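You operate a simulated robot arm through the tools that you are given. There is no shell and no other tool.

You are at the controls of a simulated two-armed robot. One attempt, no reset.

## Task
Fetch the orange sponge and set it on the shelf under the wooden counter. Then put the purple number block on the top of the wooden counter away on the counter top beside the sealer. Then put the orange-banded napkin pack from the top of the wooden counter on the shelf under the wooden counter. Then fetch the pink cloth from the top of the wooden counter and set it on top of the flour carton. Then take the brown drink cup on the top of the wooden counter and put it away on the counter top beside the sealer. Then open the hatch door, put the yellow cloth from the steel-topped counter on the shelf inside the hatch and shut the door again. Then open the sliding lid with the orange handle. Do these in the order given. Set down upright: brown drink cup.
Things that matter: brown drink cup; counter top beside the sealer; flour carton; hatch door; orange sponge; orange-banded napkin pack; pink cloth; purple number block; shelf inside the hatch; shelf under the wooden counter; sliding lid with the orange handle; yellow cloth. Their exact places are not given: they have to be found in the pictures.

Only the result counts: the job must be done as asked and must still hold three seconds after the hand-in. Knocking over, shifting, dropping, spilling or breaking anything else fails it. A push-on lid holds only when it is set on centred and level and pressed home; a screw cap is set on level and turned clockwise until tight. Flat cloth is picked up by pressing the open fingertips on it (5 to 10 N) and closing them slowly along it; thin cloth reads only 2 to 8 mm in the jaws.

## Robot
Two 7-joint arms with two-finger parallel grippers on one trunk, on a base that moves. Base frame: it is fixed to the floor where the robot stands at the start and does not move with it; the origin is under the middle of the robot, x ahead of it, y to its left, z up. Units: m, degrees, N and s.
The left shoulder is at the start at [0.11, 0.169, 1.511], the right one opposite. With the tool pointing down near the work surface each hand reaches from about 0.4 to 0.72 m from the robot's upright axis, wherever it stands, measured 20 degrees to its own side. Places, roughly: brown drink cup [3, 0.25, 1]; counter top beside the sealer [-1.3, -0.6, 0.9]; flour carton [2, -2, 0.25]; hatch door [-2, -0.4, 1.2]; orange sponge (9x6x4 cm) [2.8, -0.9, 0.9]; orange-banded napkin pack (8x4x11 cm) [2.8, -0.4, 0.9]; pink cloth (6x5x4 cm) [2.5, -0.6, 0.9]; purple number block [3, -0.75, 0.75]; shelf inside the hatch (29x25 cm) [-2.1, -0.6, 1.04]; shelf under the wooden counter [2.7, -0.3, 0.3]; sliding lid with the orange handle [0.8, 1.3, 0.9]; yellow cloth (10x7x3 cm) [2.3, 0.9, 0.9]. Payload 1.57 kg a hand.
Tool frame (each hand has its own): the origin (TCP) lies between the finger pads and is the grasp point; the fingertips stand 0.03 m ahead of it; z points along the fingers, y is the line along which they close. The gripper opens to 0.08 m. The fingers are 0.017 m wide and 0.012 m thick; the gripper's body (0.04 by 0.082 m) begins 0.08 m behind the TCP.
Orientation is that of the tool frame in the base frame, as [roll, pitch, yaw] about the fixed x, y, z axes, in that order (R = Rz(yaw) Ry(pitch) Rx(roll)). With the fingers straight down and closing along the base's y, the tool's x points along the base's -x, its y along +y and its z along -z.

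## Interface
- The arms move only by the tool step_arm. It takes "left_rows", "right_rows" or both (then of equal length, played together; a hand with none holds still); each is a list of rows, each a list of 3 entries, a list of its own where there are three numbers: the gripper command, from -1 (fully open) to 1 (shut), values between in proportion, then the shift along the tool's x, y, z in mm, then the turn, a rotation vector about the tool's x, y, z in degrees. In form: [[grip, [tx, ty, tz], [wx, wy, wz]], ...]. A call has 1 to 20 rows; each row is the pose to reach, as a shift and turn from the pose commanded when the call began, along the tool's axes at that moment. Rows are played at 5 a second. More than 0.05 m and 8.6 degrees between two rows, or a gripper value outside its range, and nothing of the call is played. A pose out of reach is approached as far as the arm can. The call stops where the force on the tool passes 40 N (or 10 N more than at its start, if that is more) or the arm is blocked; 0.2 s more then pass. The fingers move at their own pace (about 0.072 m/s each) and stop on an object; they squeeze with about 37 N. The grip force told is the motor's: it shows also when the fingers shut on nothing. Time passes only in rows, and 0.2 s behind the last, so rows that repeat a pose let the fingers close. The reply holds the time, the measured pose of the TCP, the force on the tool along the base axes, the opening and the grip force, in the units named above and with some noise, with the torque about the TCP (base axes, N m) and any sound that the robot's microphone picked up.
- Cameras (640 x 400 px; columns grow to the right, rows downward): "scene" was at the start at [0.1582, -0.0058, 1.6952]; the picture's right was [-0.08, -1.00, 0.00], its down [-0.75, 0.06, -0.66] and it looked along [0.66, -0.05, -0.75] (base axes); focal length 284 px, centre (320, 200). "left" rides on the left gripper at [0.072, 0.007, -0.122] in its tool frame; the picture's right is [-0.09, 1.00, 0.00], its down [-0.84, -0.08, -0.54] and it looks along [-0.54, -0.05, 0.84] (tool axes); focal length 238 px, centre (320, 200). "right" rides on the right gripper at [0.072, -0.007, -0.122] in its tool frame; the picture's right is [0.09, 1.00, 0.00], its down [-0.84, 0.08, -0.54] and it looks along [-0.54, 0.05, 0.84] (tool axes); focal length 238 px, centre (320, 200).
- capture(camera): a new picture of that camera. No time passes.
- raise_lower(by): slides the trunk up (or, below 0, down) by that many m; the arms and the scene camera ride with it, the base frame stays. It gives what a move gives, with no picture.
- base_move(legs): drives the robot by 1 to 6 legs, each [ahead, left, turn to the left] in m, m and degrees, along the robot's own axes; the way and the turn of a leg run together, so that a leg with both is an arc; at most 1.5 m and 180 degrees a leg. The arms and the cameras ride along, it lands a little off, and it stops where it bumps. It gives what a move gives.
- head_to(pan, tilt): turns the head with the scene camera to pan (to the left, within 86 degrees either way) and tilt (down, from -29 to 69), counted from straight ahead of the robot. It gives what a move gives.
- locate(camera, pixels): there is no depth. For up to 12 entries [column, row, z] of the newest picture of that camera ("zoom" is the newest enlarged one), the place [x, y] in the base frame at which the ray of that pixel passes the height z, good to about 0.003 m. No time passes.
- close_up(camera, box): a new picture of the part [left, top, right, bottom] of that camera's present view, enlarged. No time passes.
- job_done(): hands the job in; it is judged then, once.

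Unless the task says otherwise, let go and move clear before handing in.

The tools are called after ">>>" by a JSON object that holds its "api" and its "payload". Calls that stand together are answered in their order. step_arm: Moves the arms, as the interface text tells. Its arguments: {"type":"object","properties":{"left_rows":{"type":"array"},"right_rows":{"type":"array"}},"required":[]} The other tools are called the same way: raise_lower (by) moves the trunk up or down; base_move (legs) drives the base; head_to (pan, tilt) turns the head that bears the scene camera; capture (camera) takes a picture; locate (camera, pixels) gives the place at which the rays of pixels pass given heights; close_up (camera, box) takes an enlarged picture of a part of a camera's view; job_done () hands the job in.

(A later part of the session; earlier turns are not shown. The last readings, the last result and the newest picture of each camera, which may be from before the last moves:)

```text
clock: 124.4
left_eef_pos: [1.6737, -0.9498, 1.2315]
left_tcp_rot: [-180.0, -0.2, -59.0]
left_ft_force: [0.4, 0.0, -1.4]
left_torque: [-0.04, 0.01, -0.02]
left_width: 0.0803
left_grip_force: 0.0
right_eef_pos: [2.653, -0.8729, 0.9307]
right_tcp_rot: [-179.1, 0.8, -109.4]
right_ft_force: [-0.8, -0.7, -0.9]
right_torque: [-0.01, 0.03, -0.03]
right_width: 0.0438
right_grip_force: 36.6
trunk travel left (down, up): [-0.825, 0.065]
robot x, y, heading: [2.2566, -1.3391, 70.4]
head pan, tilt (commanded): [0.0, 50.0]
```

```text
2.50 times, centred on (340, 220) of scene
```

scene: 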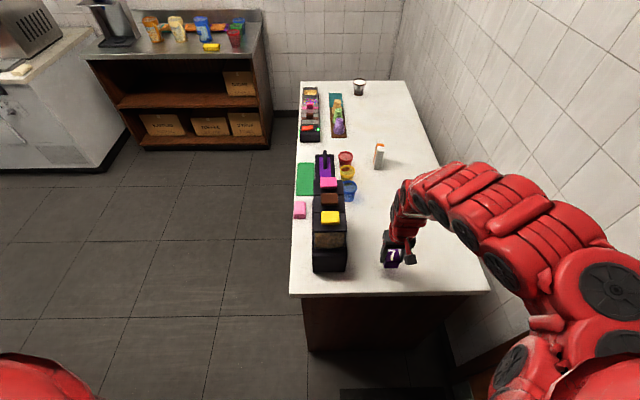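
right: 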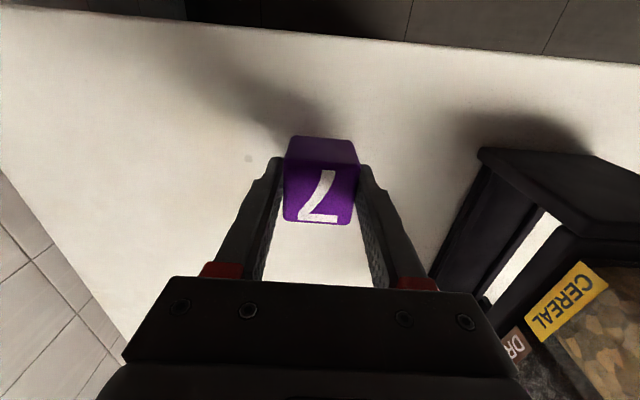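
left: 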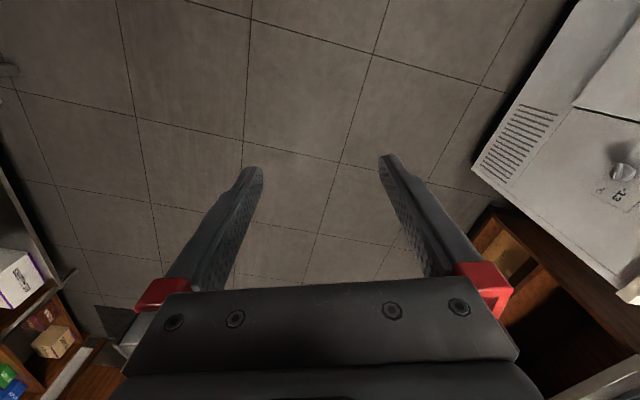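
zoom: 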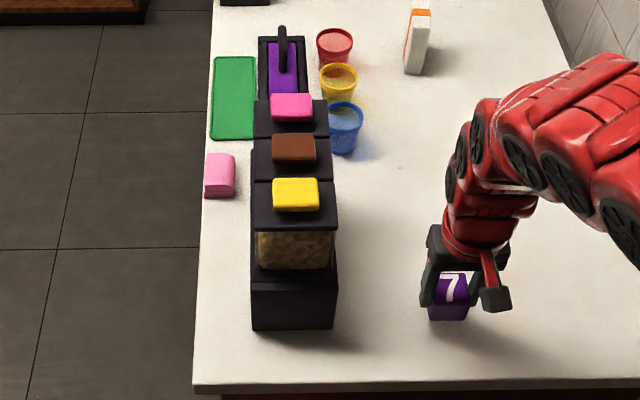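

>>> {"api": "locate", "payload": {"camera": "zoom", "pixels": [[252, 326, 0.857], [335, 326, 0.857], [205, 193, 0.857], [234, 193, 0.857], [213, 140, 0.857], [345, 153, 0.857]]}}

```text
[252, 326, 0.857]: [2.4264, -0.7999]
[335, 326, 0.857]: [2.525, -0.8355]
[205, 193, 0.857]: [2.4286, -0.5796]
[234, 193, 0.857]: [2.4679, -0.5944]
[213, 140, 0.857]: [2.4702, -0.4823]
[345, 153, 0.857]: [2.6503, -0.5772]
```

The rack's corner (2.426,-0.800) and its -20° line match the earlier fix, so it wasn't shifted. I'll back the base straight off so the hand leaves the counter, then retract the arm in small checked steps.

>>> {"api": "base_move", "payload": {"legs": [[-0.2, -0.08, 0]]}}

>>> {"api": "step_arm", "payload": {"right_rows": [[1, [30, 10, 0], [0, 0, 0]], [1, [60, 20, 0], [0, 0, 0]], [1, [90, 30, 0], [0, 0, 0]]]}}

```text
clock: 126.0
left_eef_pos: [1.6823, -1.1581, 1.2308]
left_tcp_rot: [179.9, -0.3, -59.0]
left_ft_force: [-0.3, -0.4, 0.2]
left_torque: [0.01, 0.01, -0.01]
left_width: 0.08
left_grip_force: 0.0
right_eef_pos: [2.6629, -1.0814, 0.9298]
right_tcp_rot: [-179.0, 0.8, -109.4]
right_ft_force: [0.4, -0.7, -0.3]
right_torque: [0.01, 0.02, 0.0]
right_width: 0.044
right_grip_force: 37.1
trunk travel left (down, up): [-0.825, 0.065]
robot x, y, heading: [2.2656, -1.5522, 70.3]
head pan, tilt (commanded): [0.0, 50.0]
```

```text
clock: 126.8
left_eef_pos: [1.6811, -1.16, 1.2319]
left_tcp_rot: [-179.9, -0.3, -59.0]
left_ft_force: [0.1, -0.7, 0.2]
left_torque: [0.01, 0.04, -0.03]
left_width: 0.08
left_grip_force: 0.1
right_eef_pos: [2.6457, -1.0794, 0.93]
right_tcp_rot: [-179.0, 0.7, -109.4]
right_ft_force: [-0.5, -0.8, -0.1]
right_torque: [0.04, 0.0, 0.01]
right_width: 0.044
right_grip_force: 37.2
right hand out of reach, approached as far as the arm can: row 1, 2, 3
trunk travel left (down, up): [-0.825, 0.065]
robot x, y, heading: [2.2677, -1.5548, 70.3]
head pan, tilt (commanded): [0.0, 50.0]
```

The right arm can't fold closer in this posture, so I'll leave by turning left in place instead (the counter corner is 0.73 m away, hand radius 0.61). First I swing the left hand forward so it won't sweep into the right-hand wall.

>>> {"api": "step_arm", "payload": {"left_rows": [[-1, [2.4, -47.8, 0], [0, 0, 4.2]], [-1, [4.7, -95.5, 0], [0, 0, 8.4]], [-1, [7.1, -143.3, 0], [0, 0, 12.7]], [-1, [9.5, -191, 0], [0, 0, 16.9]], [-1, [11.8, -238.8, 0], [0, 0, 21.1]], [-1, [14.2, -286.5, 0], [0, 0, 25.3]], [-1, [16.6, -334.3, 0], [0, 0, 29.6]], [-1, [19, -382, 0], [0, 0, 33.8]], [-1, [21.3, -429.8, 0], [0, 0, 38]], [-1, [23.7, -477.5, 0], [0, 0, 42.2]], [-1, [26, -525.3, 0], [0, 0, 46.5]], [-1, [28.4, -573, 0], [0, 0, 50.7]]]}}

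>>> {"api": "capture", "payload": {"camera": "scene"}}

```text
clock: 129.4
left_eef_pos: [2.2074, -0.8697, 1.2467]
left_tcp_rot: [-179.9, -0.1, -109.7]
left_ft_force: [0.6, -0.5, -0.1]
left_torque: [-0.03, 0.01, 0.0]
left_width: 0.0802
left_grip_force: 0.1
left hand out of reach, approached as far as the arm can: row 1, 2, 3, 4, 5, 6, 7, 8, 9, 10, 11, 12
right_eef_pos: [2.6461, -1.0783, 0.9272]
right_tcp_rot: [-179.1, 0.5, -109.3]
right_ft_force: [0.0, 0.6, -1.1]
right_torque: [-0.02, 0.03, 0.02]
right_width: 0.0442
right_grip_force: 37.0
trunk travel left (down, up): [-0.825, 0.065]
robot x, y, heading: [2.263, -1.5515, 70.8]
head pan, tilt (commanded): [0.0, 50.0]
```

```text
taken
```

scene: 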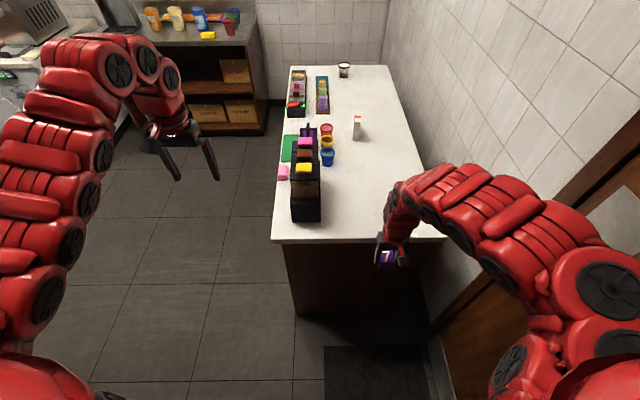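

Both hands are in front now. The arc for turning left clears the rack corner by ~10 cm; I'll turn in place to face the sealer side of the room.

>>> {"api": "base_move", "payload": {"legs": [[-0.03, 0, 0], [0, 0, 100]]}}

>>> {"api": "head_to", "payload": {"pan": 0, "tilt": 25}}

>>> {"api": "capture", "payload": {"camera": "scene"}}

```text
clock: 134.4
left_eef_pos: [1.5975, -1.758, 1.2465]
left_tcp_rot: [-179.7, -0.3, -9.5]
left_ft_force: [0.2, -0.2, 0.3]
left_torque: [-0.03, -0.01, 0.01]
left_width: 0.08
left_grip_force: 0.2
right_eef_pos: [1.7239, -1.288, 0.93]
right_tcp_rot: [-179.1, 0.6, -9.2]
right_ft_force: [0.3, -0.8, -1.8]
right_torque: [0.01, -0.03, -0.02]
right_width: 0.0439
right_grip_force: 36.5
trunk travel left (down, up): [-0.825, 0.065]
robot x, y, heading: [2.2535, -1.5802, 170.5]
head pan, tilt (commanded): [0.0, 50.0]
```

```text
clock: 135.3
left_eef_pos: [1.597, -1.7571, 1.2463]
left_tcp_rot: [-179.7, 0.0, -9.6]
left_ft_force: [-0.2, 0.0, -0.1]
left_torque: [0.0, 0.0, 0.03]
left_width: 0.0798
left_grip_force: 0.0
right_eef_pos: [1.7242, -1.2877, 0.9297]
right_tcp_rot: [-179.1, 0.5, -9.2]
right_ft_force: [-0.6, 0.6, -0.7]
right_torque: [0.04, 0.0, -0.01]
right_width: 0.0439
right_grip_force: 36.9
trunk travel left (down, up): [-0.825, 0.065]
robot x, y, heading: [2.2514, -1.5765, 170.8]
head pan, tilt (commanded): [0.0, 25.0]
```

```text
taken
```

scene: 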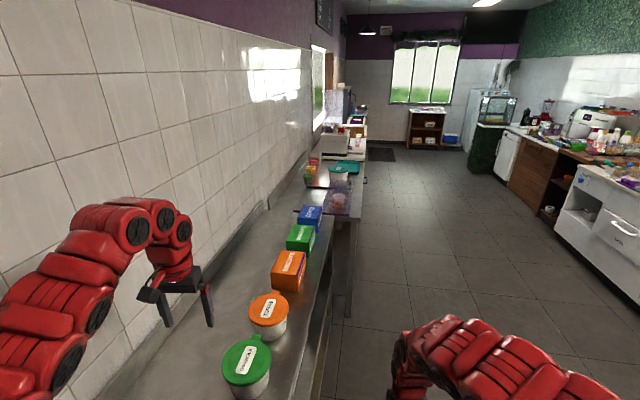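

The aisle runs at about 161° in base axes, with steel tables on my left. I'll sidestep out between table and counter, align to 161°, and drive down the aisle keeping right.

>>> {"api": "base_move", "payload": {"legs": [[0.381, -0.471, 0], [0, 0, -9.8], [1.4, -0.25, 0]]}}

>>> {"api": "capture", "payload": {"camera": "scene"}}

```text
clock: 146.2
left_eef_pos: [0.0359, -0.3743, 1.2455]
left_tcp_rot: [-179.7, -0.1, -21.3]
left_ft_force: [0.5, -0.2, -0.3]
left_torque: [0.0, 0.01, -0.01]
left_width: 0.08
left_grip_force: 0.1
right_eef_pos: [0.2553, 0.0605, 0.9284]
right_tcp_rot: [-179.0, 0.6, -20.9]
right_ft_force: [0.0, 0.9, 0.0]
right_torque: [0.01, 0.02, 0.02]
right_width: 0.0438
right_grip_force: 37.1
trunk travel left (down, up): [-0.825, 0.065]
robot x, y, heading: [0.7165, -0.3326, 159.1]
head pan, tilt (commanded): [0.0, 25.0]
```

```text
taken
```

scene: 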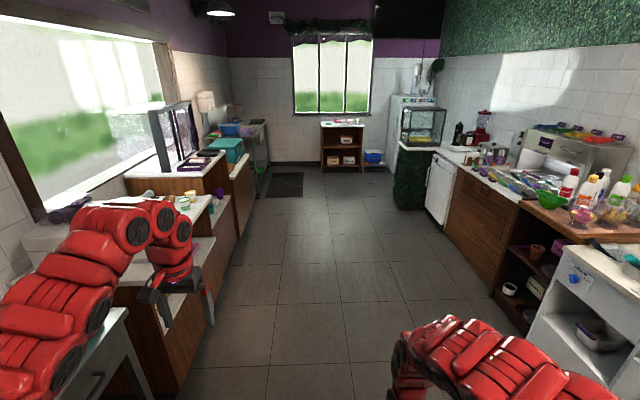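

I see the service counters on the left with a glass-fronted hatch around (180,130). I'll zoom in on that side.

>>> {"api": "close_up", "payload": {"camera": "scene", "box": [100, 80, 290, 200]}}

>>> {"api": "head_to", "payload": {"pan": 45, "tilt": 35}}

>>> {"api": "capture", "payload": {"camera": "scene"}}

```text
3.33 times, centred on (195, 140) of scene
```

zoom: 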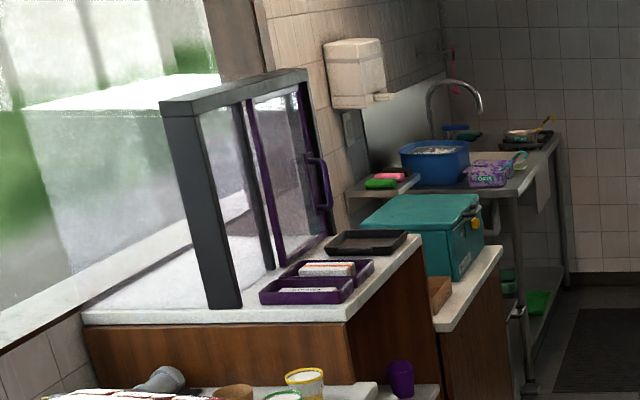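

```text
clock: 147.3
left_eef_pos: [0.0353, -0.3738, 1.2469]
left_tcp_rot: [-179.6, -0.2, -21.2]
left_ft_force: [1.2, -0.4, 0.2]
left_torque: [-0.02, -0.02, 0.03]
left_width: 0.0801
left_grip_force: 0.1
right_eef_pos: [0.2534, 0.0592, 0.9287]
right_tcp_rot: [-179.1, 0.6, -20.9]
right_ft_force: [-0.1, -0.4, 1.0]
right_torque: [0.05, -0.02, -0.01]
right_width: 0.0439
right_grip_force: 36.9
trunk travel left (down, up): [-0.825, 0.065]
robot x, y, heading: [0.7142, -0.3325, 159.1]
head pan, tilt (commanded): [45.0, 35.0]
```

```text
taken
```

scene: 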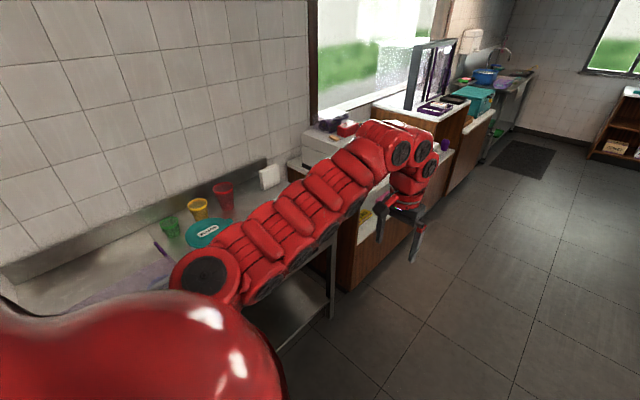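

The hatch is a purple-framed glass door with a purple handle on a raised counter; the sealer should be the white machine on the counter before it. I'll drive down the aisle and turn to face that counter.

>>> {"api": "base_move", "payload": {"legs": [[0.9, 0, 0], [0.9, 0, 0], [0, 0, 92]]}}

>>> {"api": "head_to", "payload": {"pan": 0, "tilt": 35}}

>>> {"api": "capture", "payload": {"camera": "scene"}}

```text
clock: 160.4
left_eef_pos: [-0.9222, -0.3528, 1.2459]
left_tcp_rot: [-179.7, -0.1, 71.0]
left_ft_force: [-0.1, -0.4, -0.4]
left_torque: [-0.02, 0.0, -0.01]
left_width: 0.0801
left_grip_force: 0.0
right_eef_pos: [-1.3644, -0.1505, 0.9288]
right_tcp_rot: [-179.1, 0.6, 71.3]
right_ft_force: [1.0, -0.1, 0.2]
right_torque: [0.01, 0.02, -0.01]
right_width: 0.0441
right_grip_force: 36.7
trunk travel left (down, up): [-0.825, 0.065]
robot x, y, heading: [-0.9913, 0.3245, -108.9]
head pan, tilt (commanded): [45.0, 35.0]
```

```text
clock: 161.5
left_eef_pos: [-0.9227, -0.3538, 1.2457]
left_tcp_rot: [-179.7, 0.0, 71.0]
left_ft_force: [-0.1, -0.7, 0.7]
left_torque: [-0.03, -0.02, -0.03]
left_width: 0.08
left_grip_force: 0.0
right_eef_pos: [-1.3637, -0.1511, 0.9291]
right_tcp_rot: [-179.0, 0.6, 71.3]
right_ft_force: [-0.7, -0.6, 0.0]
right_torque: [0.04, -0.01, -0.01]
right_width: 0.0441
right_grip_force: 37.1
trunk travel left (down, up): [-0.825, 0.065]
robot x, y, heading: [-0.9879, 0.3279, -109.0]
head pan, tilt (commanded): [0.0, 35.0]
```

```text
taken
```

scene: 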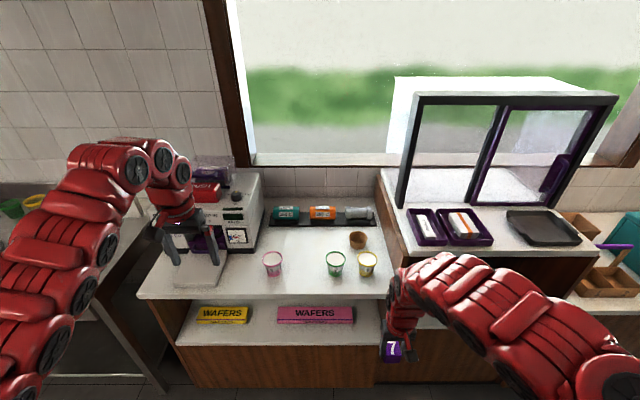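

The sealer is the white machine at (220,215); the counter top beside it holds three small cups along the front and dispensers at the back. I'll zoom to pick a free spot.

>>> {"api": "close_up", "payload": {"camera": "scene", "box": [140, 150, 400, 330]}}

```text
2.22 times, centred on (270, 240) of scene
```

zoom: 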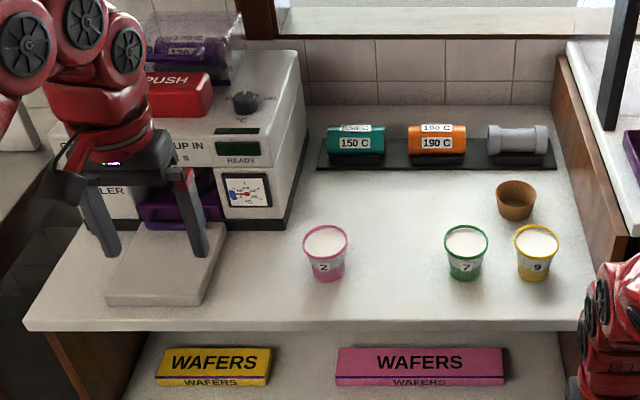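

>>> {"api": "locate", "payload": {"camera": "zoom", "pixels": [[25, 325, 0.88], [580, 325, 0.88], [327, 280, 0.88], [466, 278, 0.88], [533, 280, 0.88], [385, 215, 0.88], [385, 300, 0.88], [515, 218, 0.88], [440, 170, 0.88]]}}

>>> {"api": "base_move", "payload": {"legs": [[0.2, 0, 0]]}}

>>> {"api": "close_up", "payload": {"camera": "scene", "box": [140, 150, 460, 350]}}

```text
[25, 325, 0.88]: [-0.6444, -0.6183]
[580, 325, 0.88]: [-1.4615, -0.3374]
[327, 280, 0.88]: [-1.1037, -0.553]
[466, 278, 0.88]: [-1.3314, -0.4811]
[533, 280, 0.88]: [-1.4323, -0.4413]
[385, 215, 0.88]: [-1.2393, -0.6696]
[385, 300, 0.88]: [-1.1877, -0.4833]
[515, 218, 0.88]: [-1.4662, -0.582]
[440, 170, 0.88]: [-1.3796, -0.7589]
```

```text
clock: 163.1
left_eef_pos: [-0.9847, -0.5376, 1.2479]
left_tcp_rot: [-179.7, 0.1, 71.1]
left_ft_force: [0.5, -0.4, -0.4]
left_torque: [-0.01, 0.0, -0.02]
left_width: 0.0802
left_grip_force: 0.2
right_eef_pos: [-1.4263, -0.3349, 0.9307]
right_tcp_rot: [-179.1, 0.7, 71.4]
right_ft_force: [0.4, 0.4, -0.4]
right_torque: [0.0, 0.01, -0.01]
right_width: 0.0439
right_grip_force: 36.6
trunk travel left (down, up): [-0.825, 0.065]
robot x, y, heading: [-1.0551, 0.1438, -109.1]
head pan, tilt (commanded): [0.0, 35.0]
```

```text
2.00 times, centred on (300, 250) of scene
```

zoom: 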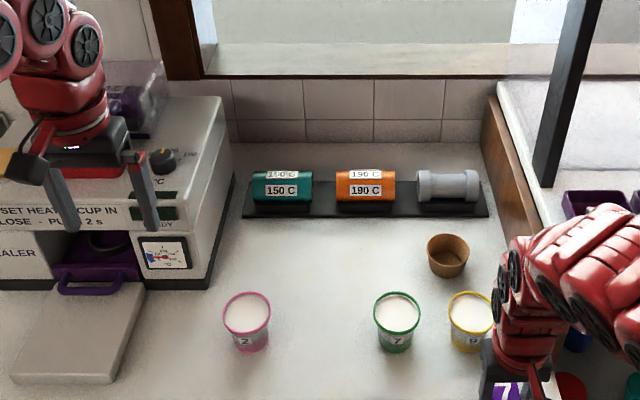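

The hand with the block is now near the yellow cup (470,320), so careful. I'll locate the same cup bases from here to triangulate the counter height.

>>> {"api": "locate", "payload": {"camera": "zoom", "pixels": [[248, 351, 0.88], [395, 352, 0.88], [248, 351, 0.84], [395, 352, 0.84], [248, 351, 0.92], [320, 260, 0.88], [447, 277, 0.88], [245, 216, 0.88], [487, 215, 0.88]]}}

```text
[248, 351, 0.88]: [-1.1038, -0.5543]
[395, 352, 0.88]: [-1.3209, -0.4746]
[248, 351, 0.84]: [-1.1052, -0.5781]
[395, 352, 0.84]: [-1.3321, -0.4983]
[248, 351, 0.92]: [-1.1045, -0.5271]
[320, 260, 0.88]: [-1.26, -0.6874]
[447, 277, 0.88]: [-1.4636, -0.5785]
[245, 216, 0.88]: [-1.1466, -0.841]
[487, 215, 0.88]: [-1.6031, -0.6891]
```

The counter top is at z≈0.88; cups stand in a row at ~0.09 m in from the edge, with a free band behind them between pink and green. I'll swing the left hand out to the side, raise the trunk, and lift the block above the cups.

>>> {"api": "step_arm", "payload": {"left_rows": [[-1, [27, 41, 0], [0, 0, -4.2]], [-1, [57, 80, 0], [0, 0, -8.4]], [-1, [89, 116, 0], [0, 0, -12.6]], [-1, [124, 150, 0], [0, 0, -16.8]], [-1, [161, 180, 0], [0, 0, -21]], [-1, [200, 208, 0], [0, 0, -25.2]], [-1, [240, 233, 0], [0, 0, -29.4]], [-1, [282, 254, 0], [0, 0, -33.6]], [-1, [325, 272, 0], [0, 0, -37.8]], [-1, [369, 287, 0], [0, 0, -42]], [-1, [414, 299, 0], [0, 0, -46.2]], [-1, [459, 307, 0], [0, 0, -50.4]]]}}

>>> {"api": "raise_lower", "payload": {"by": 0.065}}

>>> {"api": "step_arm", "payload": {"right_rows": [[1, [0, 0, -20], [0, 0, 0]], [1, [0, 0, -40], [0, 0, 0]], [1, [0, 20, -40], [0, 0, 0]], [1, [0, 60, -40], [0, 0, 0]], [1, [0, 100, -40], [0, 0, 0]]]}}

>>> {"api": "capture", "payload": {"camera": "scene"}}

```text
clock: 165.7
left_eef_pos: [-0.4751, -0.2529, 1.2412]
left_tcp_rot: [-179.7, -0.2, 120.9]
left_ft_force: [0.4, 1.0, -0.3]
left_torque: [-0.02, 0.01, 0.04]
left_width: 0.0799
left_grip_force: 0.1
left hand out of reach, approached as far as the arm can: row 1, 2, 3, 4, 5, 6, 7, 8, 9, 10, 11, 12
right_eef_pos: [-1.4275, -0.3374, 0.9279]
right_tcp_rot: [-179.2, 0.7, 71.2]
right_ft_force: [-0.1, -0.6, -1.0]
right_torque: [0.03, -0.04, 0.0]
right_width: 0.0439
right_grip_force: 36.6
trunk travel left (down, up): [-0.825, 0.065]
robot x, y, heading: [-1.0543, 0.1435, -108.8]
head pan, tilt (commanded): [0.0, 35.0]
```

```text
clock: 166.8
left_eef_pos: [-0.4735, -0.2523, 1.3074]
left_tcp_rot: [-179.8, -0.3, 121.0]
left_ft_force: [0.1, 0.9, -0.7]
left_torque: [0.03, 0.03, 0.01]
left_width: 0.0799
left_grip_force: 0.0
right_eef_pos: [-1.4272, -0.336, 0.9936]
right_tcp_rot: [-178.9, 0.6, 71.3]
right_ft_force: [0.2, 0.6, -0.4]
right_torque: [0.02, 0.0, 0.02]
right_width: 0.0444
right_grip_force: 37.1
trunk travel left (down, up): [-0.89, 0.0]
robot x, y, heading: [-1.0517, 0.1405, -108.9]
head pan, tilt (commanded): [0.0, 35.0]
```

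```text
clock: 167.9
left_eef_pos: [-0.4721, -0.2521, 1.3055]
left_tcp_rot: [-179.7, -0.4, 121.0]
left_ft_force: [0.5, -0.1, -0.1]
left_torque: [0.0, 0.02, -0.02]
left_width: 0.0796
left_grip_force: 0.0
right_eef_pos: [-1.3328, -0.3865, 1.0205]
right_tcp_rot: [-178.9, 0.5, 71.2]
right_ft_force: [-0.1, 0.1, 0.5]
right_torque: [0.0, -0.01, -0.02]
right_width: 0.0439
right_grip_force: 36.7
right hand out of reach, approached as far as the arm can: row 1, 2, 3, 4, 5
trunk travel left (down, up): [-0.89, 0.0]
robot x, y, heading: [-1.0545, 0.1409, -109.1]
head pan, tilt (commanded): [0.0, 35.0]
```

```text
taken
```

scene: 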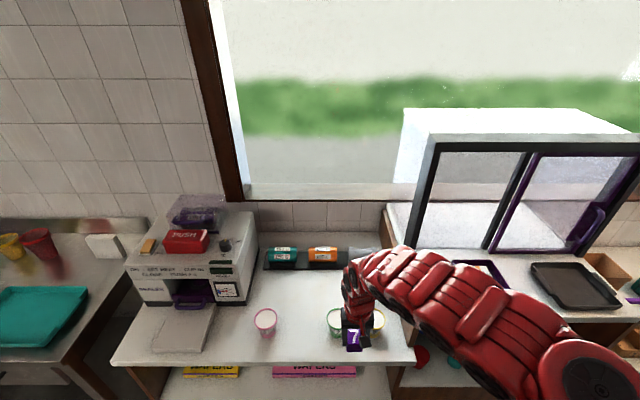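

The hand is at z≈1.02, block bottom ≈0.984, in front of the green cup. I'll move it further left to line up with the gap between the pink and green cups.

>>> {"api": "step_arm", "payload": {"right_rows": [[1, [0, 40, 0], [0, 0, 0]], [1, [0, 80, 0], [0, 0, 0]], [1, [0, 120, 0], [0, 0, 0]], [1, [0, 160, 0], [0, 0, 0]], [1, [0, 160, 0], [0, 0, 0]]]}}

>>> {"api": "capture", "payload": {"camera": "scene"}}

>>> {"api": "capture", "payload": {"camera": "right"}}

```text
clock: 169.2
left_eef_pos: [-0.4737, -0.2523, 1.3068]
left_tcp_rot: [-179.7, -0.3, 121.0]
left_ft_force: [-0.5, 0.0, 0.0]
left_torque: [-0.03, -0.01, -0.01]
left_width: 0.08
left_grip_force: 0.0
right_eef_pos: [-1.1804, -0.4371, 1.0172]
right_tcp_rot: [-179.1, 0.6, 71.3]
right_ft_force: [0.1, -0.6, 0.7]
right_torque: [0.0, -0.02, -0.02]
right_width: 0.0439
right_grip_force: 36.5
trunk travel left (down, up): [-0.89, 0.0]
robot x, y, heading: [-1.0535, 0.1454, -108.8]
head pan, tilt (commanded): [0.0, 35.0]
```

```text
taken
```

scene: 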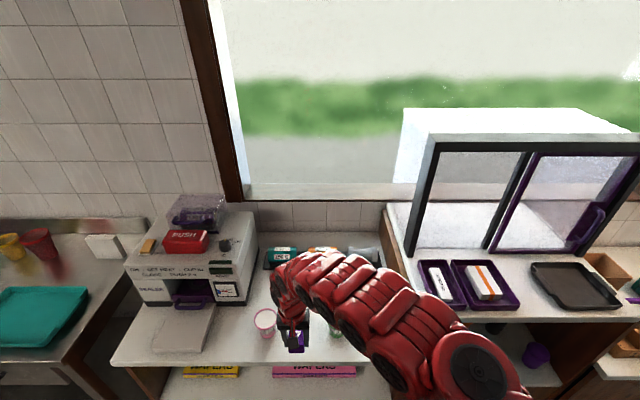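

```text
taken
```

right: 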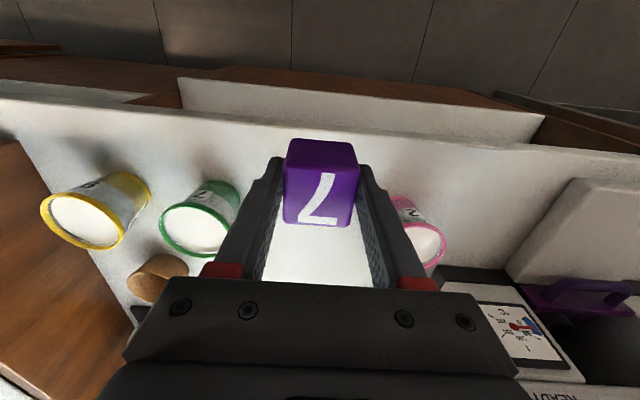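

The block is centred in the gap between the pink cup (right of the fingers in view) and the green one. I'll drive ahead 0.17 m so it passes between and above the cups.

>>> {"api": "base_move", "payload": {"legs": [[0.17, 0, 0]]}}

>>> {"api": "capture", "payload": {"camera": "scene"}}

>>> {"api": "capture", "payload": {"camera": "right"}}

```text
clock: 170.6
left_eef_pos: [-0.5255, -0.4089, 1.3064]
left_tcp_rot: [-179.7, -0.3, 120.9]
left_ft_force: [0.0, 0.4, 0.7]
left_torque: [-0.02, 0.01, -0.04]
left_width: 0.08
left_grip_force: 0.1
right_eef_pos: [-1.2365, -0.5931, 1.0181]
right_tcp_rot: [-179.1, 0.8, 71.2]
right_ft_force: [0.2, 0.7, 0.0]
right_torque: [-0.02, 0.02, 0.0]
right_width: 0.044
right_grip_force: 37.2
trunk travel left (down, up): [-0.89, 0.0]
robot x, y, heading: [-1.1103, -0.0195, -108.9]
head pan, tilt (commanded): [0.0, 35.0]
```

```text
taken
```

scene: 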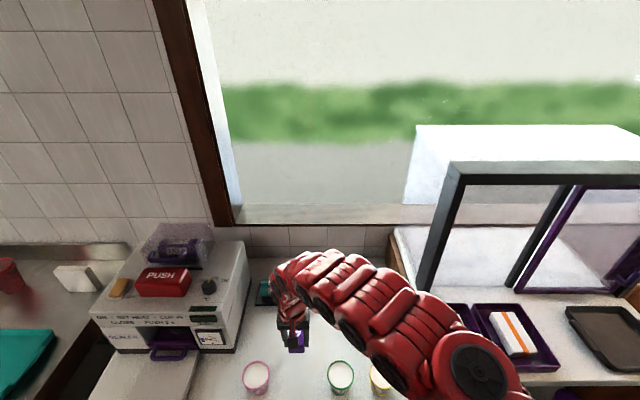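

```text
taken
```

right: 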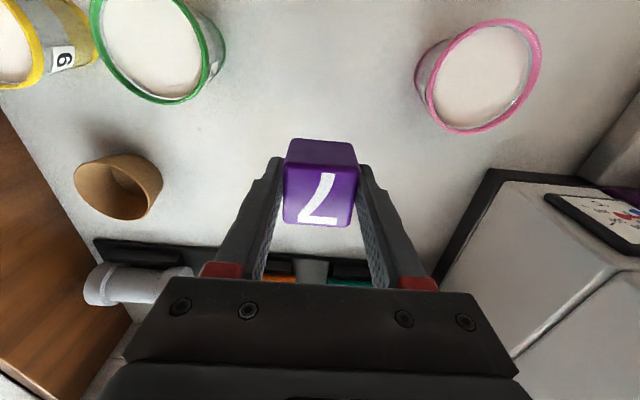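

>>> {"api": "locate", "payload": {"camera": "right", "pixels": [[489, 172, 0.88], [445, 275, 0.88], [320, 200, 0.88], [200, 240, 0.88], [330, 255, 0.88], [428, 110, 0.88], [160, 215, 0.88]]}}

```text
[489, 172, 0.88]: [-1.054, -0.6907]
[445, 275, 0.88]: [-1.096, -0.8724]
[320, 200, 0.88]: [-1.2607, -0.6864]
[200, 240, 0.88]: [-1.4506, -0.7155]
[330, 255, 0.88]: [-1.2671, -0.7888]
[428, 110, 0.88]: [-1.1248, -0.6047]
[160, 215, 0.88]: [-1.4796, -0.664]
```

The sealer's side is at right offset -0.28 and the tray begins 0.96 m ahead (in my local frame), so a spot at (-1.202,-0.683) is free. I'll move over it and lower slowly.

>>> {"api": "step_arm", "payload": {"right_rows": [[1, [-25, 20, 0], [0, 0, 0]], [1, [-50, 41, 0], [0, 0, 0]], [1, [-74, 62, 0], [0, 0, 0]], [1, [-74, 62, 35], [-0.8, -0.6, 0]], [1, [-74, 62, 70], [-0.8, -0.6, 0]], [1, [-74, 62, 85], [-0.8, -0.6, 0]], [1, [-74, 62, 85], [-0.8, -0.6, 0]]]}}

>>> {"api": "capture", "payload": {"camera": "right"}}

```text
clock: 172.2
left_eef_pos: [-0.5281, -0.4098, 1.3056]
left_tcp_rot: [-179.7, -0.3, 120.9]
left_ft_force: [-0.3, -0.7, 0.2]
left_torque: [-0.01, 0.02, -0.01]
left_width: 0.0799
left_grip_force: 0.1
right_eef_pos: [-1.2189, -0.6367, 0.9585]
right_tcp_rot: [-179.7, 1.2, 71.3]
right_ft_force: [0.3, -0.2, -0.4]
right_torque: [-0.03, -0.02, 0.02]
right_width: 0.044
right_grip_force: 36.8
right hand out of reach, approached as far as the arm can: row 2, 3, 4, 5, 6, 7
trunk travel left (down, up): [-0.89, 0.0]
robot x, y, heading: [-1.1046, -0.0197, -109.0]
head pan, tilt (commanded): [0.0, 35.0]
```

```text
taken
```

right: 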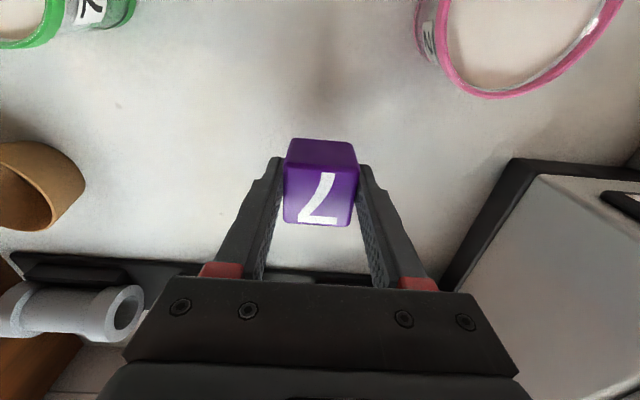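

Reach stops at (-1.219,-0.637), which is also clear (14 cm from the pink cup, 17 cm to the tray). I'll set it down here, lowering gently.

>>> {"api": "step_arm", "payload": {"right_rows": [[1, [0, 0, 15], [0, -1.2, 0]], [1, [0, 0, 28], [0, -1.2, 0]], [1, [0, 0, 33], [0, -1.2, 0]], [1, [0, 0, 37], [0, -1.2, 0]]]}}

```text
clock: 173.2
left_eef_pos: [-0.5271, -0.41, 1.3061]
left_tcp_rot: [-179.7, -0.2, 120.9]
left_ft_force: [-0.4, -0.6, -0.3]
left_torque: [-0.01, 0.05, 0.01]
left_width: 0.0802
left_grip_force: 0.0
right_eef_pos: [-1.2203, -0.6285, 0.9328]
right_tcp_rot: [-179.9, 2.5, 71.2]
right_ft_force: [0.1, -0.5, -0.5]
right_torque: [0.02, -0.02, 0.02]
right_width: 0.044
right_grip_force: 36.9
right hand out of reach, approached as far as the arm can: row 2, 3, 4
trunk travel left (down, up): [-0.89, 0.0]
robot x, y, heading: [-1.1068, -0.0175, -108.8]
head pan, tilt (commanded): [0.0, 35.0]
```

The arm is near a limit and pitch drifted to 2.5°. I'll level the tool (opposite sign) and use the trunk for the last lowering.

>>> {"api": "step_arm", "payload": {"right_rows": [[1, [0, 0, 0], [0, 1.3, 0]], [1, [0, 0, 0], [0, 2.5, 0]], [1, [0, 0, 0], [0, 2.5, 0]]]}}

```text
clock: 174.0
left_eef_pos: [-0.528, -0.4111, 1.3064]
left_tcp_rot: [-179.7, -0.3, 120.9]
left_ft_force: [0.0, 0.6, 0.8]
left_torque: [0.0, -0.02, -0.01]
left_width: 0.0797
left_grip_force: 0.3
right_eef_pos: [-1.2212, -0.6154, 0.9393]
right_tcp_rot: [-179.8, -0.1, 71.2]
right_ft_force: [0.2, -0.7, -0.7]
right_torque: [-0.03, -0.03, -0.02]
right_width: 0.0438
right_grip_force: 36.7
right hand out of reach, approached as far as the arm can: row 1, 2, 3
trunk travel left (down, up): [-0.89, 0.0]
robot x, y, heading: [-1.1096, -0.0189, -109.1]
head pan, tilt (commanded): [0.0, 35.0]
```

Level again at z=0.939. I'll drive 4 cm further in for more clearance from the cups, then lower with the trunk.

>>> {"api": "base_move", "payload": {"legs": [[0.04, 0, 0]]}}

>>> {"api": "raise_lower", "payload": {"by": -0.018}}

>>> {"api": "capture", "payload": {"camera": "right"}}

```text
clock: 174.9
left_eef_pos: [-0.5371, -0.4404, 1.3079]
left_tcp_rot: [-179.5, -0.2, 121.0]
left_ft_force: [1.1, 0.6, 0.4]
left_torque: [-0.07, 0.02, 0.0]
left_width: 0.0799
left_grip_force: 0.1
right_eef_pos: [-1.2331, -0.6481, 0.9423]
right_tcp_rot: [-179.8, 0.3, 71.2]
right_ft_force: [0.8, -0.3, -0.7]
right_torque: [-0.06, 0.03, -0.02]
right_width: 0.0438
right_grip_force: 37.5
trunk travel left (down, up): [-0.89, 0.0]
robot x, y, heading: [-1.1226, -0.0547, -108.9]
head pan, tilt (commanded): [0.0, 35.0]
```

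```text
clock: 175.5
left_eef_pos: [-0.5396, -0.4433, 1.2901]
left_tcp_rot: [-179.8, -0.3, 121.1]
left_ft_force: [-0.3, 0.6, 0.7]
left_torque: [0.0, -0.01, 0.05]
left_width: 0.08
left_grip_force: 0.0
right_eef_pos: [-1.234, -0.6507, 0.9248]
right_tcp_rot: [-179.8, 0.0, 71.3]
right_ft_force: [0.6, 8.0, 30.6]
right_torque: [-0.44, 0.11, -0.02]
right_width: 0.0442
right_grip_force: 36.8
trunk travel left (down, up): [-0.872, 0.018]
robot x, y, heading: [-1.122, -0.0543, -108.6]
head pan, tilt (commanded): [0.0, 35.0]
```

```text
taken
```

right: 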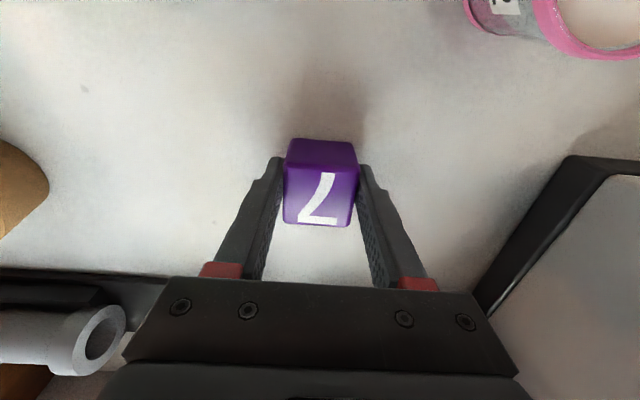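

Contact at z=0.925 (30 N), so the surface is about 0.888. I'll relieve by raising 3 mm, then open.

>>> {"api": "raise_lower", "payload": {"by": 0.002}}

>>> {"api": "step_arm", "payload": {"right_rows": [[0.6, [0, 0, 0], [0, 0, 0]], [0, [0, 0, 0], [0, 0, 0]], [-1, [0, 0, 0], [0, 0, 0]], [-1, [0, 0, 0], [0, 0, 0]]]}}

>>> {"api": "capture", "payload": {"camera": "right"}}

```text
clock: 176.1
left_eef_pos: [-0.5379, -0.4432, 1.2908]
left_tcp_rot: [-179.7, -0.2, 121.0]
left_ft_force: [-1.6, -0.3, -0.6]
left_torque: [0.01, 0.02, 0.0]
left_width: 0.0801
left_grip_force: 0.1
right_eef_pos: [-1.2344, -0.6508, 0.9228]
right_tcp_rot: [-179.9, 0.1, 71.3]
right_ft_force: [2.5, 0.9, 14.8]
right_torque: [-0.38, -0.03, 0.04]
right_width: 0.0438
right_grip_force: 36.8
trunk travel left (down, up): [-0.874, 0.016]
robot x, y, heading: [-1.1221, -0.0508, -108.9]
head pan, tilt (commanded): [0.0, 35.0]
```

```text
clock: 177.1
left_eef_pos: [-0.5401, -0.4454, 1.2895]
left_tcp_rot: [-179.8, -0.3, 121.1]
left_ft_force: [1.2, -0.1, -0.1]
left_torque: [0.01, 0.01, -0.02]
left_width: 0.0801
left_grip_force: 0.0
right_eef_pos: [-1.2346, -0.6519, 0.9237]
right_tcp_rot: [-179.8, 0.0, 71.3]
right_ft_force: [0.6, -0.4, -0.2]
right_torque: [0.01, -0.02, -0.03]
right_width: 0.0804
right_grip_force: 0.0
trunk travel left (down, up): [-0.874, 0.016]
robot x, y, heading: [-1.1193, -0.0562, -108.6]
head pan, tilt (commanded): [0.0, 35.0]
```

```text
taken
```

right: 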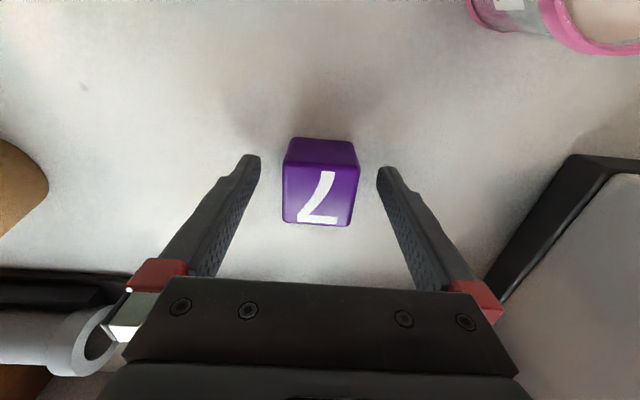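

The block stands free at about (-1.235,-0.652). I'll raise the hand straight up in checked steps.

>>> {"api": "step_arm", "payload": {"right_rows": [[-1, [0, 0, -12], [0, 0, 0]], [-1, [0, 0, -25], [0, 0, 0]]]}}

```text
clock: 177.7
left_eef_pos: [-0.5397, -0.4462, 1.2904]
left_tcp_rot: [-179.8, -0.3, 121.1]
left_ft_force: [-0.4, 0.0, -0.1]
left_torque: [-0.01, 0.04, 0.0]
left_width: 0.0802
left_grip_force: 0.1
right_eef_pos: [-1.234, -0.6526, 0.9482]
right_tcp_rot: [-179.8, -0.1, 71.3]
right_ft_force: [0.5, 1.5, -0.1]
right_torque: [-0.03, 0.0, 0.01]
right_width: 0.0799
right_grip_force: 0.0
trunk travel left (down, up): [-0.874, 0.016]
robot x, y, heading: [-1.1196, -0.0545, -109.1]
head pan, tilt (commanded): [0.0, 35.0]
```

>>> {"api": "step_arm", "payload": {"right_rows": [[-1, [0, 0, -20], [0, 0, 0]], [-1, [0, 0, -40], [0, 0, 0]], [-1, [0, 0, -60], [0, 0, 0]]]}}

>>> {"api": "raise_lower", "payload": {"by": 0.016}}

>>> {"api": "capture", "payload": {"camera": "right"}}

```text
clock: 178.4
left_eef_pos: [-0.5401, -0.4456, 1.2904]
left_tcp_rot: [-179.6, -0.3, 121.1]
left_ft_force: [0.2, -0.4, 0.2]
left_torque: [0.02, 0.01, 0.01]
left_width: 0.0799
left_grip_force: 0.0
right_eef_pos: [-1.2339, -0.6531, 1.0094]
right_tcp_rot: [-179.8, -0.1, 71.2]
right_ft_force: [0.5, 0.5, 0.7]
right_torque: [0.02, -0.01, 0.01]
right_width: 0.0797
right_grip_force: 0.2
trunk travel left (down, up): [-0.874, 0.016]
robot x, y, heading: [-1.1186, -0.0559, -109.1]
head pan, tilt (commanded): [0.0, 35.0]
```

```text
clock: 179.1
left_eef_pos: [-0.5405, -0.4479, 1.3073]
left_tcp_rot: [-179.9, -0.2, 121.1]
left_ft_force: [0.3, 0.6, 0.6]
left_torque: [0.02, -0.01, 0.0]
left_width: 0.08
left_grip_force: 0.0
right_eef_pos: [-1.2338, -0.6528, 1.0243]
right_tcp_rot: [-179.7, -0.1, 71.3]
right_ft_force: [0.6, 1.7, 0.4]
right_torque: [-0.03, 0.02, 0.01]
right_width: 0.0799
right_grip_force: 0.0
trunk travel left (down, up): [-0.89, 0.0]
robot x, y, heading: [-1.1176, -0.0539, -109.0]
head pan, tilt (commanded): [0.0, 35.0]
```

```text
taken
```

right: 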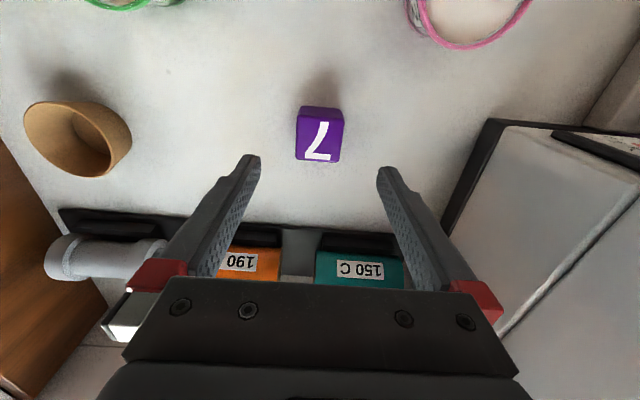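

Block is placed. I'll back straight out between the cups and take the chance to study the hatch for later.

>>> {"api": "base_move", "payload": {"legs": [[-0.4, 0, 0]]}}

>>> {"api": "head_to", "payload": {"pan": -35, "tilt": 25}}

>>> {"api": "capture", "payload": {"camera": "scene"}}

```text
clock: 181.6
left_eef_pos: [-0.4097, -0.0672, 1.3061]
left_tcp_rot: [-179.8, -0.4, 121.2]
left_ft_force: [-0.2, 1.0, 0.2]
left_torque: [0.05, 0.01, -0.05]
left_width: 0.0801
left_grip_force: 0.0
right_eef_pos: [-1.1031, -0.2749, 1.0233]
right_tcp_rot: [-179.8, -0.1, 71.3]
right_ft_force: [0.1, -0.5, 0.3]
right_torque: [-0.01, -0.01, -0.01]
right_width: 0.0802
right_grip_force: 0.0
trunk travel left (down, up): [-0.89, 0.0]
robot x, y, heading: [-0.9903, 0.3262, -108.9]
head pan, tilt (commanded): [0.0, 35.0]
```

```text
clock: 182.6
left_eef_pos: [-0.4094, -0.0673, 1.3056]
left_tcp_rot: [-179.8, -0.2, 121.2]
left_ft_force: [0.3, -0.9, 0.0]
left_torque: [-0.03, -0.04, -0.01]
left_width: 0.08
left_grip_force: 0.1
right_eef_pos: [-1.1034, -0.2758, 1.0251]
right_tcp_rot: [-179.8, -0.1, 71.4]
right_ft_force: [-0.7, 0.3, -0.2]
right_torque: [-0.01, 0.02, -0.02]
right_width: 0.0801
right_grip_force: 0.0
trunk travel left (down, up): [-0.89, 0.0]
robot x, y, heading: [-0.9932, 0.3244, -108.7]
head pan, tilt (commanded): [-35.0, 25.0]
```

```text
taken
```

scene: 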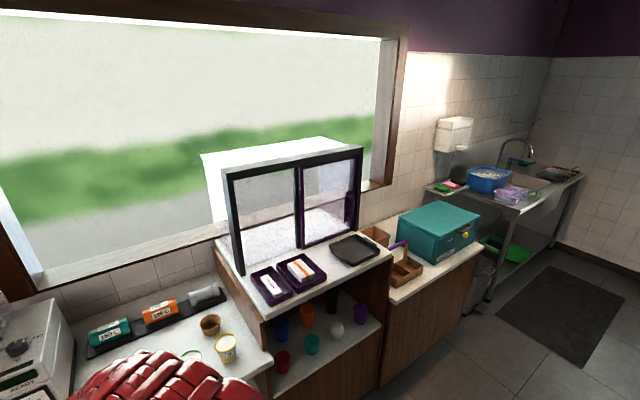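

>>> {"api": "close_up", "payload": {"camera": "scene", "box": [195, 130, 405, 320]}}

```text
2.11 times, centred on (300, 225) of scene
```

zoom: 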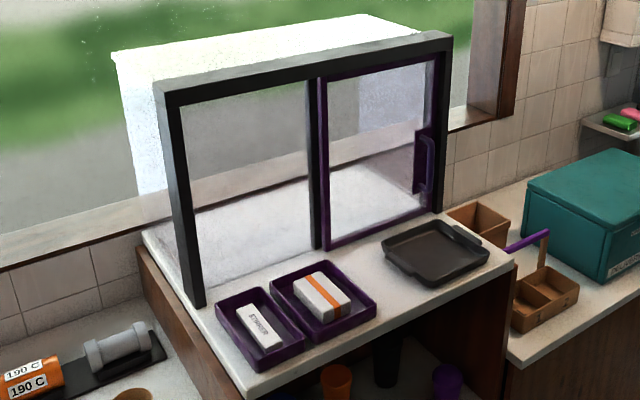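

The hatch's right glass panel has a purple frame and a vertical handle at its right edge. Next is the napkin pack: I'll bring the left hand forward again, turn to -19° and drive back to the wooden counter.

>>> {"api": "step_arm", "payload": {"left_rows": [[-1, [2.4, -47.8, 0], [0, 0, 4.2]], [-1, [4.7, -95.5, 0], [0, 0, 8.4]], [-1, [7.1, -143.3, 0], [0, 0, 12.7]], [-1, [9.5, -191, 0], [0, 0, 16.9]], [-1, [11.8, -238.8, 0], [0, 0, 21.1]], [-1, [14.2, -286.5, 0], [0, 0, 25.3]], [-1, [16.6, -334.3, 0], [0, 0, 29.6]], [-1, [19, -382, 0], [0, 0, 33.8]], [-1, [21.3, -429.8, 0], [0, 0, 38]], [-1, [23.7, -477.5, 0], [0, 0, 42.2]], [-1, [26, -525.3, 0], [0, 0, 46.5]], [-1, [28.4, -573, 0], [0, 0, 50.7]]]}}

>>> {"api": "base_move", "payload": {"legs": [[0, 0, 90], [1.39, 0.17, 0]]}}

>>> {"api": "head_to", "payload": {"pan": 0, "tilt": 30}}

>>> {"api": "capture", "payload": {"camera": "scene"}}

```text
clock: 185.2
left_eef_pos: [-0.9096, -0.3471, 1.3097]
left_tcp_rot: [-179.7, -0.1, 70.5]
left_ft_force: [-0.9, 0.0, -0.1]
left_torque: [0.04, -0.07, 0.01]
left_width: 0.0803
left_grip_force: 0.1
left hand out of reach, approached as far as the arm can: row 1, 2, 3, 4, 5, 6, 7, 8, 9, 10, 11, 12
right_eef_pos: [-1.1075, -0.2756, 1.0221]
right_tcp_rot: [-180.0, -0.3, 71.4]
right_ft_force: [-0.1, -0.1, -1.0]
right_torque: [0.03, -0.04, 0.0]
right_width: 0.08
right_grip_force: 0.1
trunk travel left (down, up): [-0.89, 0.0]
robot x, y, heading: [-0.9889, 0.3251, -108.9]
head pan, tilt (commanded): [-35.0, 25.0]
```

```text
clock: 195.9
left_eef_pos: [1.0474, -0.0179, 1.3103]
left_tcp_rot: [-179.6, 0.2, 156.1]
left_ft_force: [0.6, 0.1, -0.4]
left_torque: [0.03, 0.01, 0.02]
left_width: 0.0802
left_grip_force: 0.2
right_eef_pos: [0.9626, -0.2104, 1.0255]
right_tcp_rot: [-179.8, -0.1, 156.9]
right_ft_force: [-0.2, 1.1, 0.5]
right_torque: [0.01, 0.0, -0.01]
right_width: 0.0801
right_grip_force: 0.0
trunk travel left (down, up): [-0.89, 0.0]
robot x, y, heading: [0.3758, -0.0495, -23.3]
head pan, tilt (commanded): [-35.0, 25.0]
```

```text
clock: 197.0
left_eef_pos: [1.0475, -0.0177, 1.3112]
left_tcp_rot: [-179.6, 0.1, 156.1]
left_ft_force: [-0.5, 0.3, -0.5]
left_torque: [0.04, 0.01, 0.01]
left_width: 0.08
left_grip_force: 0.1
right_eef_pos: [0.9616, -0.2101, 1.0246]
right_tcp_rot: [-179.8, 0.0, 157.0]
right_ft_force: [0.7, 0.0, 1.2]
right_torque: [0.02, -0.01, 0.03]
right_width: 0.08
right_grip_force: 0.2
trunk travel left (down, up): [-0.89, 0.0]
robot x, y, heading: [0.3718, -0.0535, -23.2]
head pan, tilt (commanded): [0.0, 30.0]
```

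```text
taken
```

scene: 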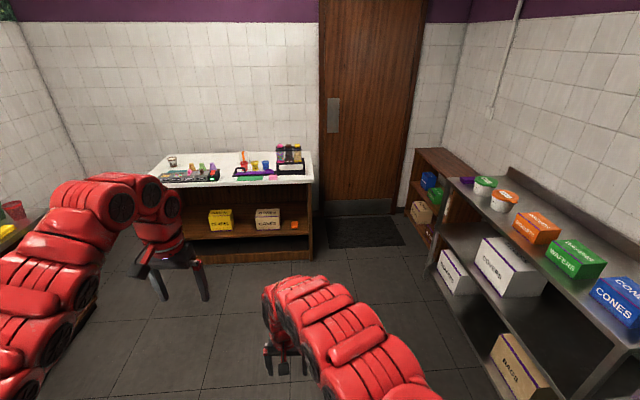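

Continuing to the counter front: turn +4° and drive ahead 1.35 m.

>>> {"api": "base_move", "payload": {"legs": [[0, 0, 4.2], [1.347, 0.26, 0]]}}

>>> {"api": "head_to", "payload": {"pan": 0, "tilt": 45}}

>>> {"api": "capture", "payload": {"camera": "scene"}}

```text
clock: 204.3
left_eef_pos: [2.4016, -0.1313, 1.3098]
left_tcp_rot: [-179.6, 0.1, 161.2]
left_ft_force: [-0.5, 0.0, -0.1]
left_torque: [-0.02, -0.07, -0.01]
left_width: 0.0799
left_grip_force: 0.0
right_eef_pos: [2.3337, -0.3324, 1.025]
right_tcp_rot: [-179.8, -0.1, 162.2]
right_ft_force: [-0.4, 0.0, 0.0]
right_torque: [-0.02, -0.01, 0.0]
right_width: 0.0799
right_grip_force: 0.1
trunk travel left (down, up): [-0.89, 0.0]
robot x, y, heading: [1.7296, -0.2283, -17.9]
head pan, tilt (commanded): [0.0, 30.0]
```

```text
clock: 205.0
left_eef_pos: [2.4019, -0.1315, 1.3107]
left_tcp_rot: [-179.6, -0.1, 161.2]
left_ft_force: [0.2, 0.3, 1.0]
left_torque: [-0.02, -0.01, 0.01]
left_width: 0.0801
left_grip_force: 0.1
right_eef_pos: [2.3345, -0.3312, 1.025]
right_tcp_rot: [-179.7, 0.0, 162.2]
right_ft_force: [-0.2, 0.2, -0.2]
right_torque: [-0.01, -0.02, 0.0]
right_width: 0.08
right_grip_force: 0.0
trunk travel left (down, up): [-0.89, 0.0]
robot x, y, heading: [1.7327, -0.2274, -18.0]
head pan, tilt (commanded): [0.0, 45.0]
```

```text
taken
```

scene: 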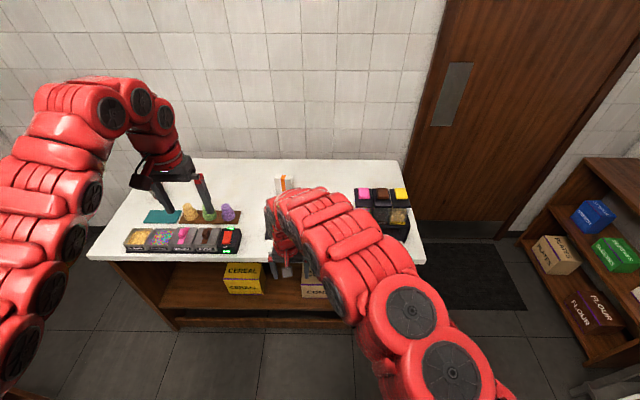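

I'll use the left hand for the napkin pack, so first I swing the right hand out to my right side.

>>> {"api": "step_arm", "payload": {"right_rows": [[-1, [28, -38, 0], [0, 0, 3.3]], [-1, [56, -76, 0], [0, 0, 6.6]], [-1, [84, -114, 0], [0, 0, 10]], [-1, [112, -152, 0], [0, 0, 13.3]], [-1, [140, -190, 0], [0, 0, 16.6]], [-1, [168, -228, 0], [0, 0, 20]], [-1, [196, -266, 0], [0, 0, 23.3]], [-1, [224, -304, 0], [0, 0, 26.6]], [-1, [252, -342, 0], [0, 0, 30]], [-1, [280, -380, 0], [0, 0, 33.3]], [-1, [308, -418, 0], [0, 0, 36.6]], [-1, [336, -456, 0], [0, 0, 40]], [-1, [364, -494, 0], [0, 0, 43.3]], [-1, [392, -532, 0], [0, 0, 46.6]], [-1, [420, -570, 0], [0, 0, 50]]]}}

>>> {"api": "capture", "payload": {"camera": "scene"}}

```text
clock: 208.2
left_eef_pos: [2.4002, -0.1318, 1.3119]
left_tcp_rot: [-179.7, 0.2, 161.4]
left_ft_force: [-0.2, -0.9, 0.4]
left_torque: [0.0, 0.0, -0.02]
left_width: 0.0802
left_grip_force: 0.1
right_eef_pos: [1.784, -0.885, 0.9949]
right_tcp_rot: [-179.8, 0.1, 113.3]
right_ft_force: [-0.7, -0.1, -0.5]
right_torque: [-0.01, -0.05, 0.01]
right_width: 0.0801
right_grip_force: 0.0
right hand out of reach, approached as far as the arm can: row 2, 3, 4, 5, 6, 7, 8, 9, 10, 11, 12, 13, 14, 15
trunk travel left (down, up): [-0.89, 0.0]
robot x, y, heading: [1.7335, -0.2309, -18.2]
head pan, tilt (commanded): [0.0, 45.0]
```

```text
taken
```

scene: 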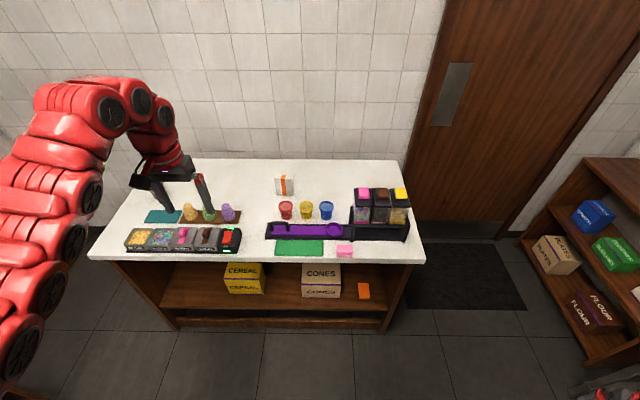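

The view is clear now: the napkin pack is at (284,186). I'll zoom in for its geometry.

>>> {"api": "close_up", "payload": {"camera": "scene", "box": [250, 160, 350, 230]}}

```text
5.71 times, centred on (300, 195) of scene
```

zoom: 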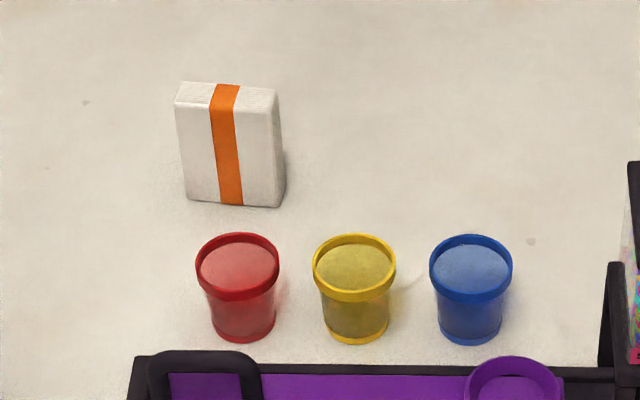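

>>> {"api": "locate", "payload": {"camera": "zoom", "pixels": [[188, 201, 0.857], [279, 207, 0.857], [175, 104, 0.967], [271, 110, 0.967], [276, 90, 0.967], [184, 83, 0.967], [243, 335, 0.857], [240, 255, 0.94], [286, 192, 0.857], [358, 335, 0.857]]}}

```text
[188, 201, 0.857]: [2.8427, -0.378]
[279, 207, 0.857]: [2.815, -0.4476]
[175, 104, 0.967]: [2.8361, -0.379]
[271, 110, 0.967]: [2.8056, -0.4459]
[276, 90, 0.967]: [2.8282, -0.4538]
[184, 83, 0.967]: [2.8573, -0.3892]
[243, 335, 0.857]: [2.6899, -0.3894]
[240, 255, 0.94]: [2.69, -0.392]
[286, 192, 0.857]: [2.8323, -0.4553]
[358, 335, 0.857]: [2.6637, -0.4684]
```

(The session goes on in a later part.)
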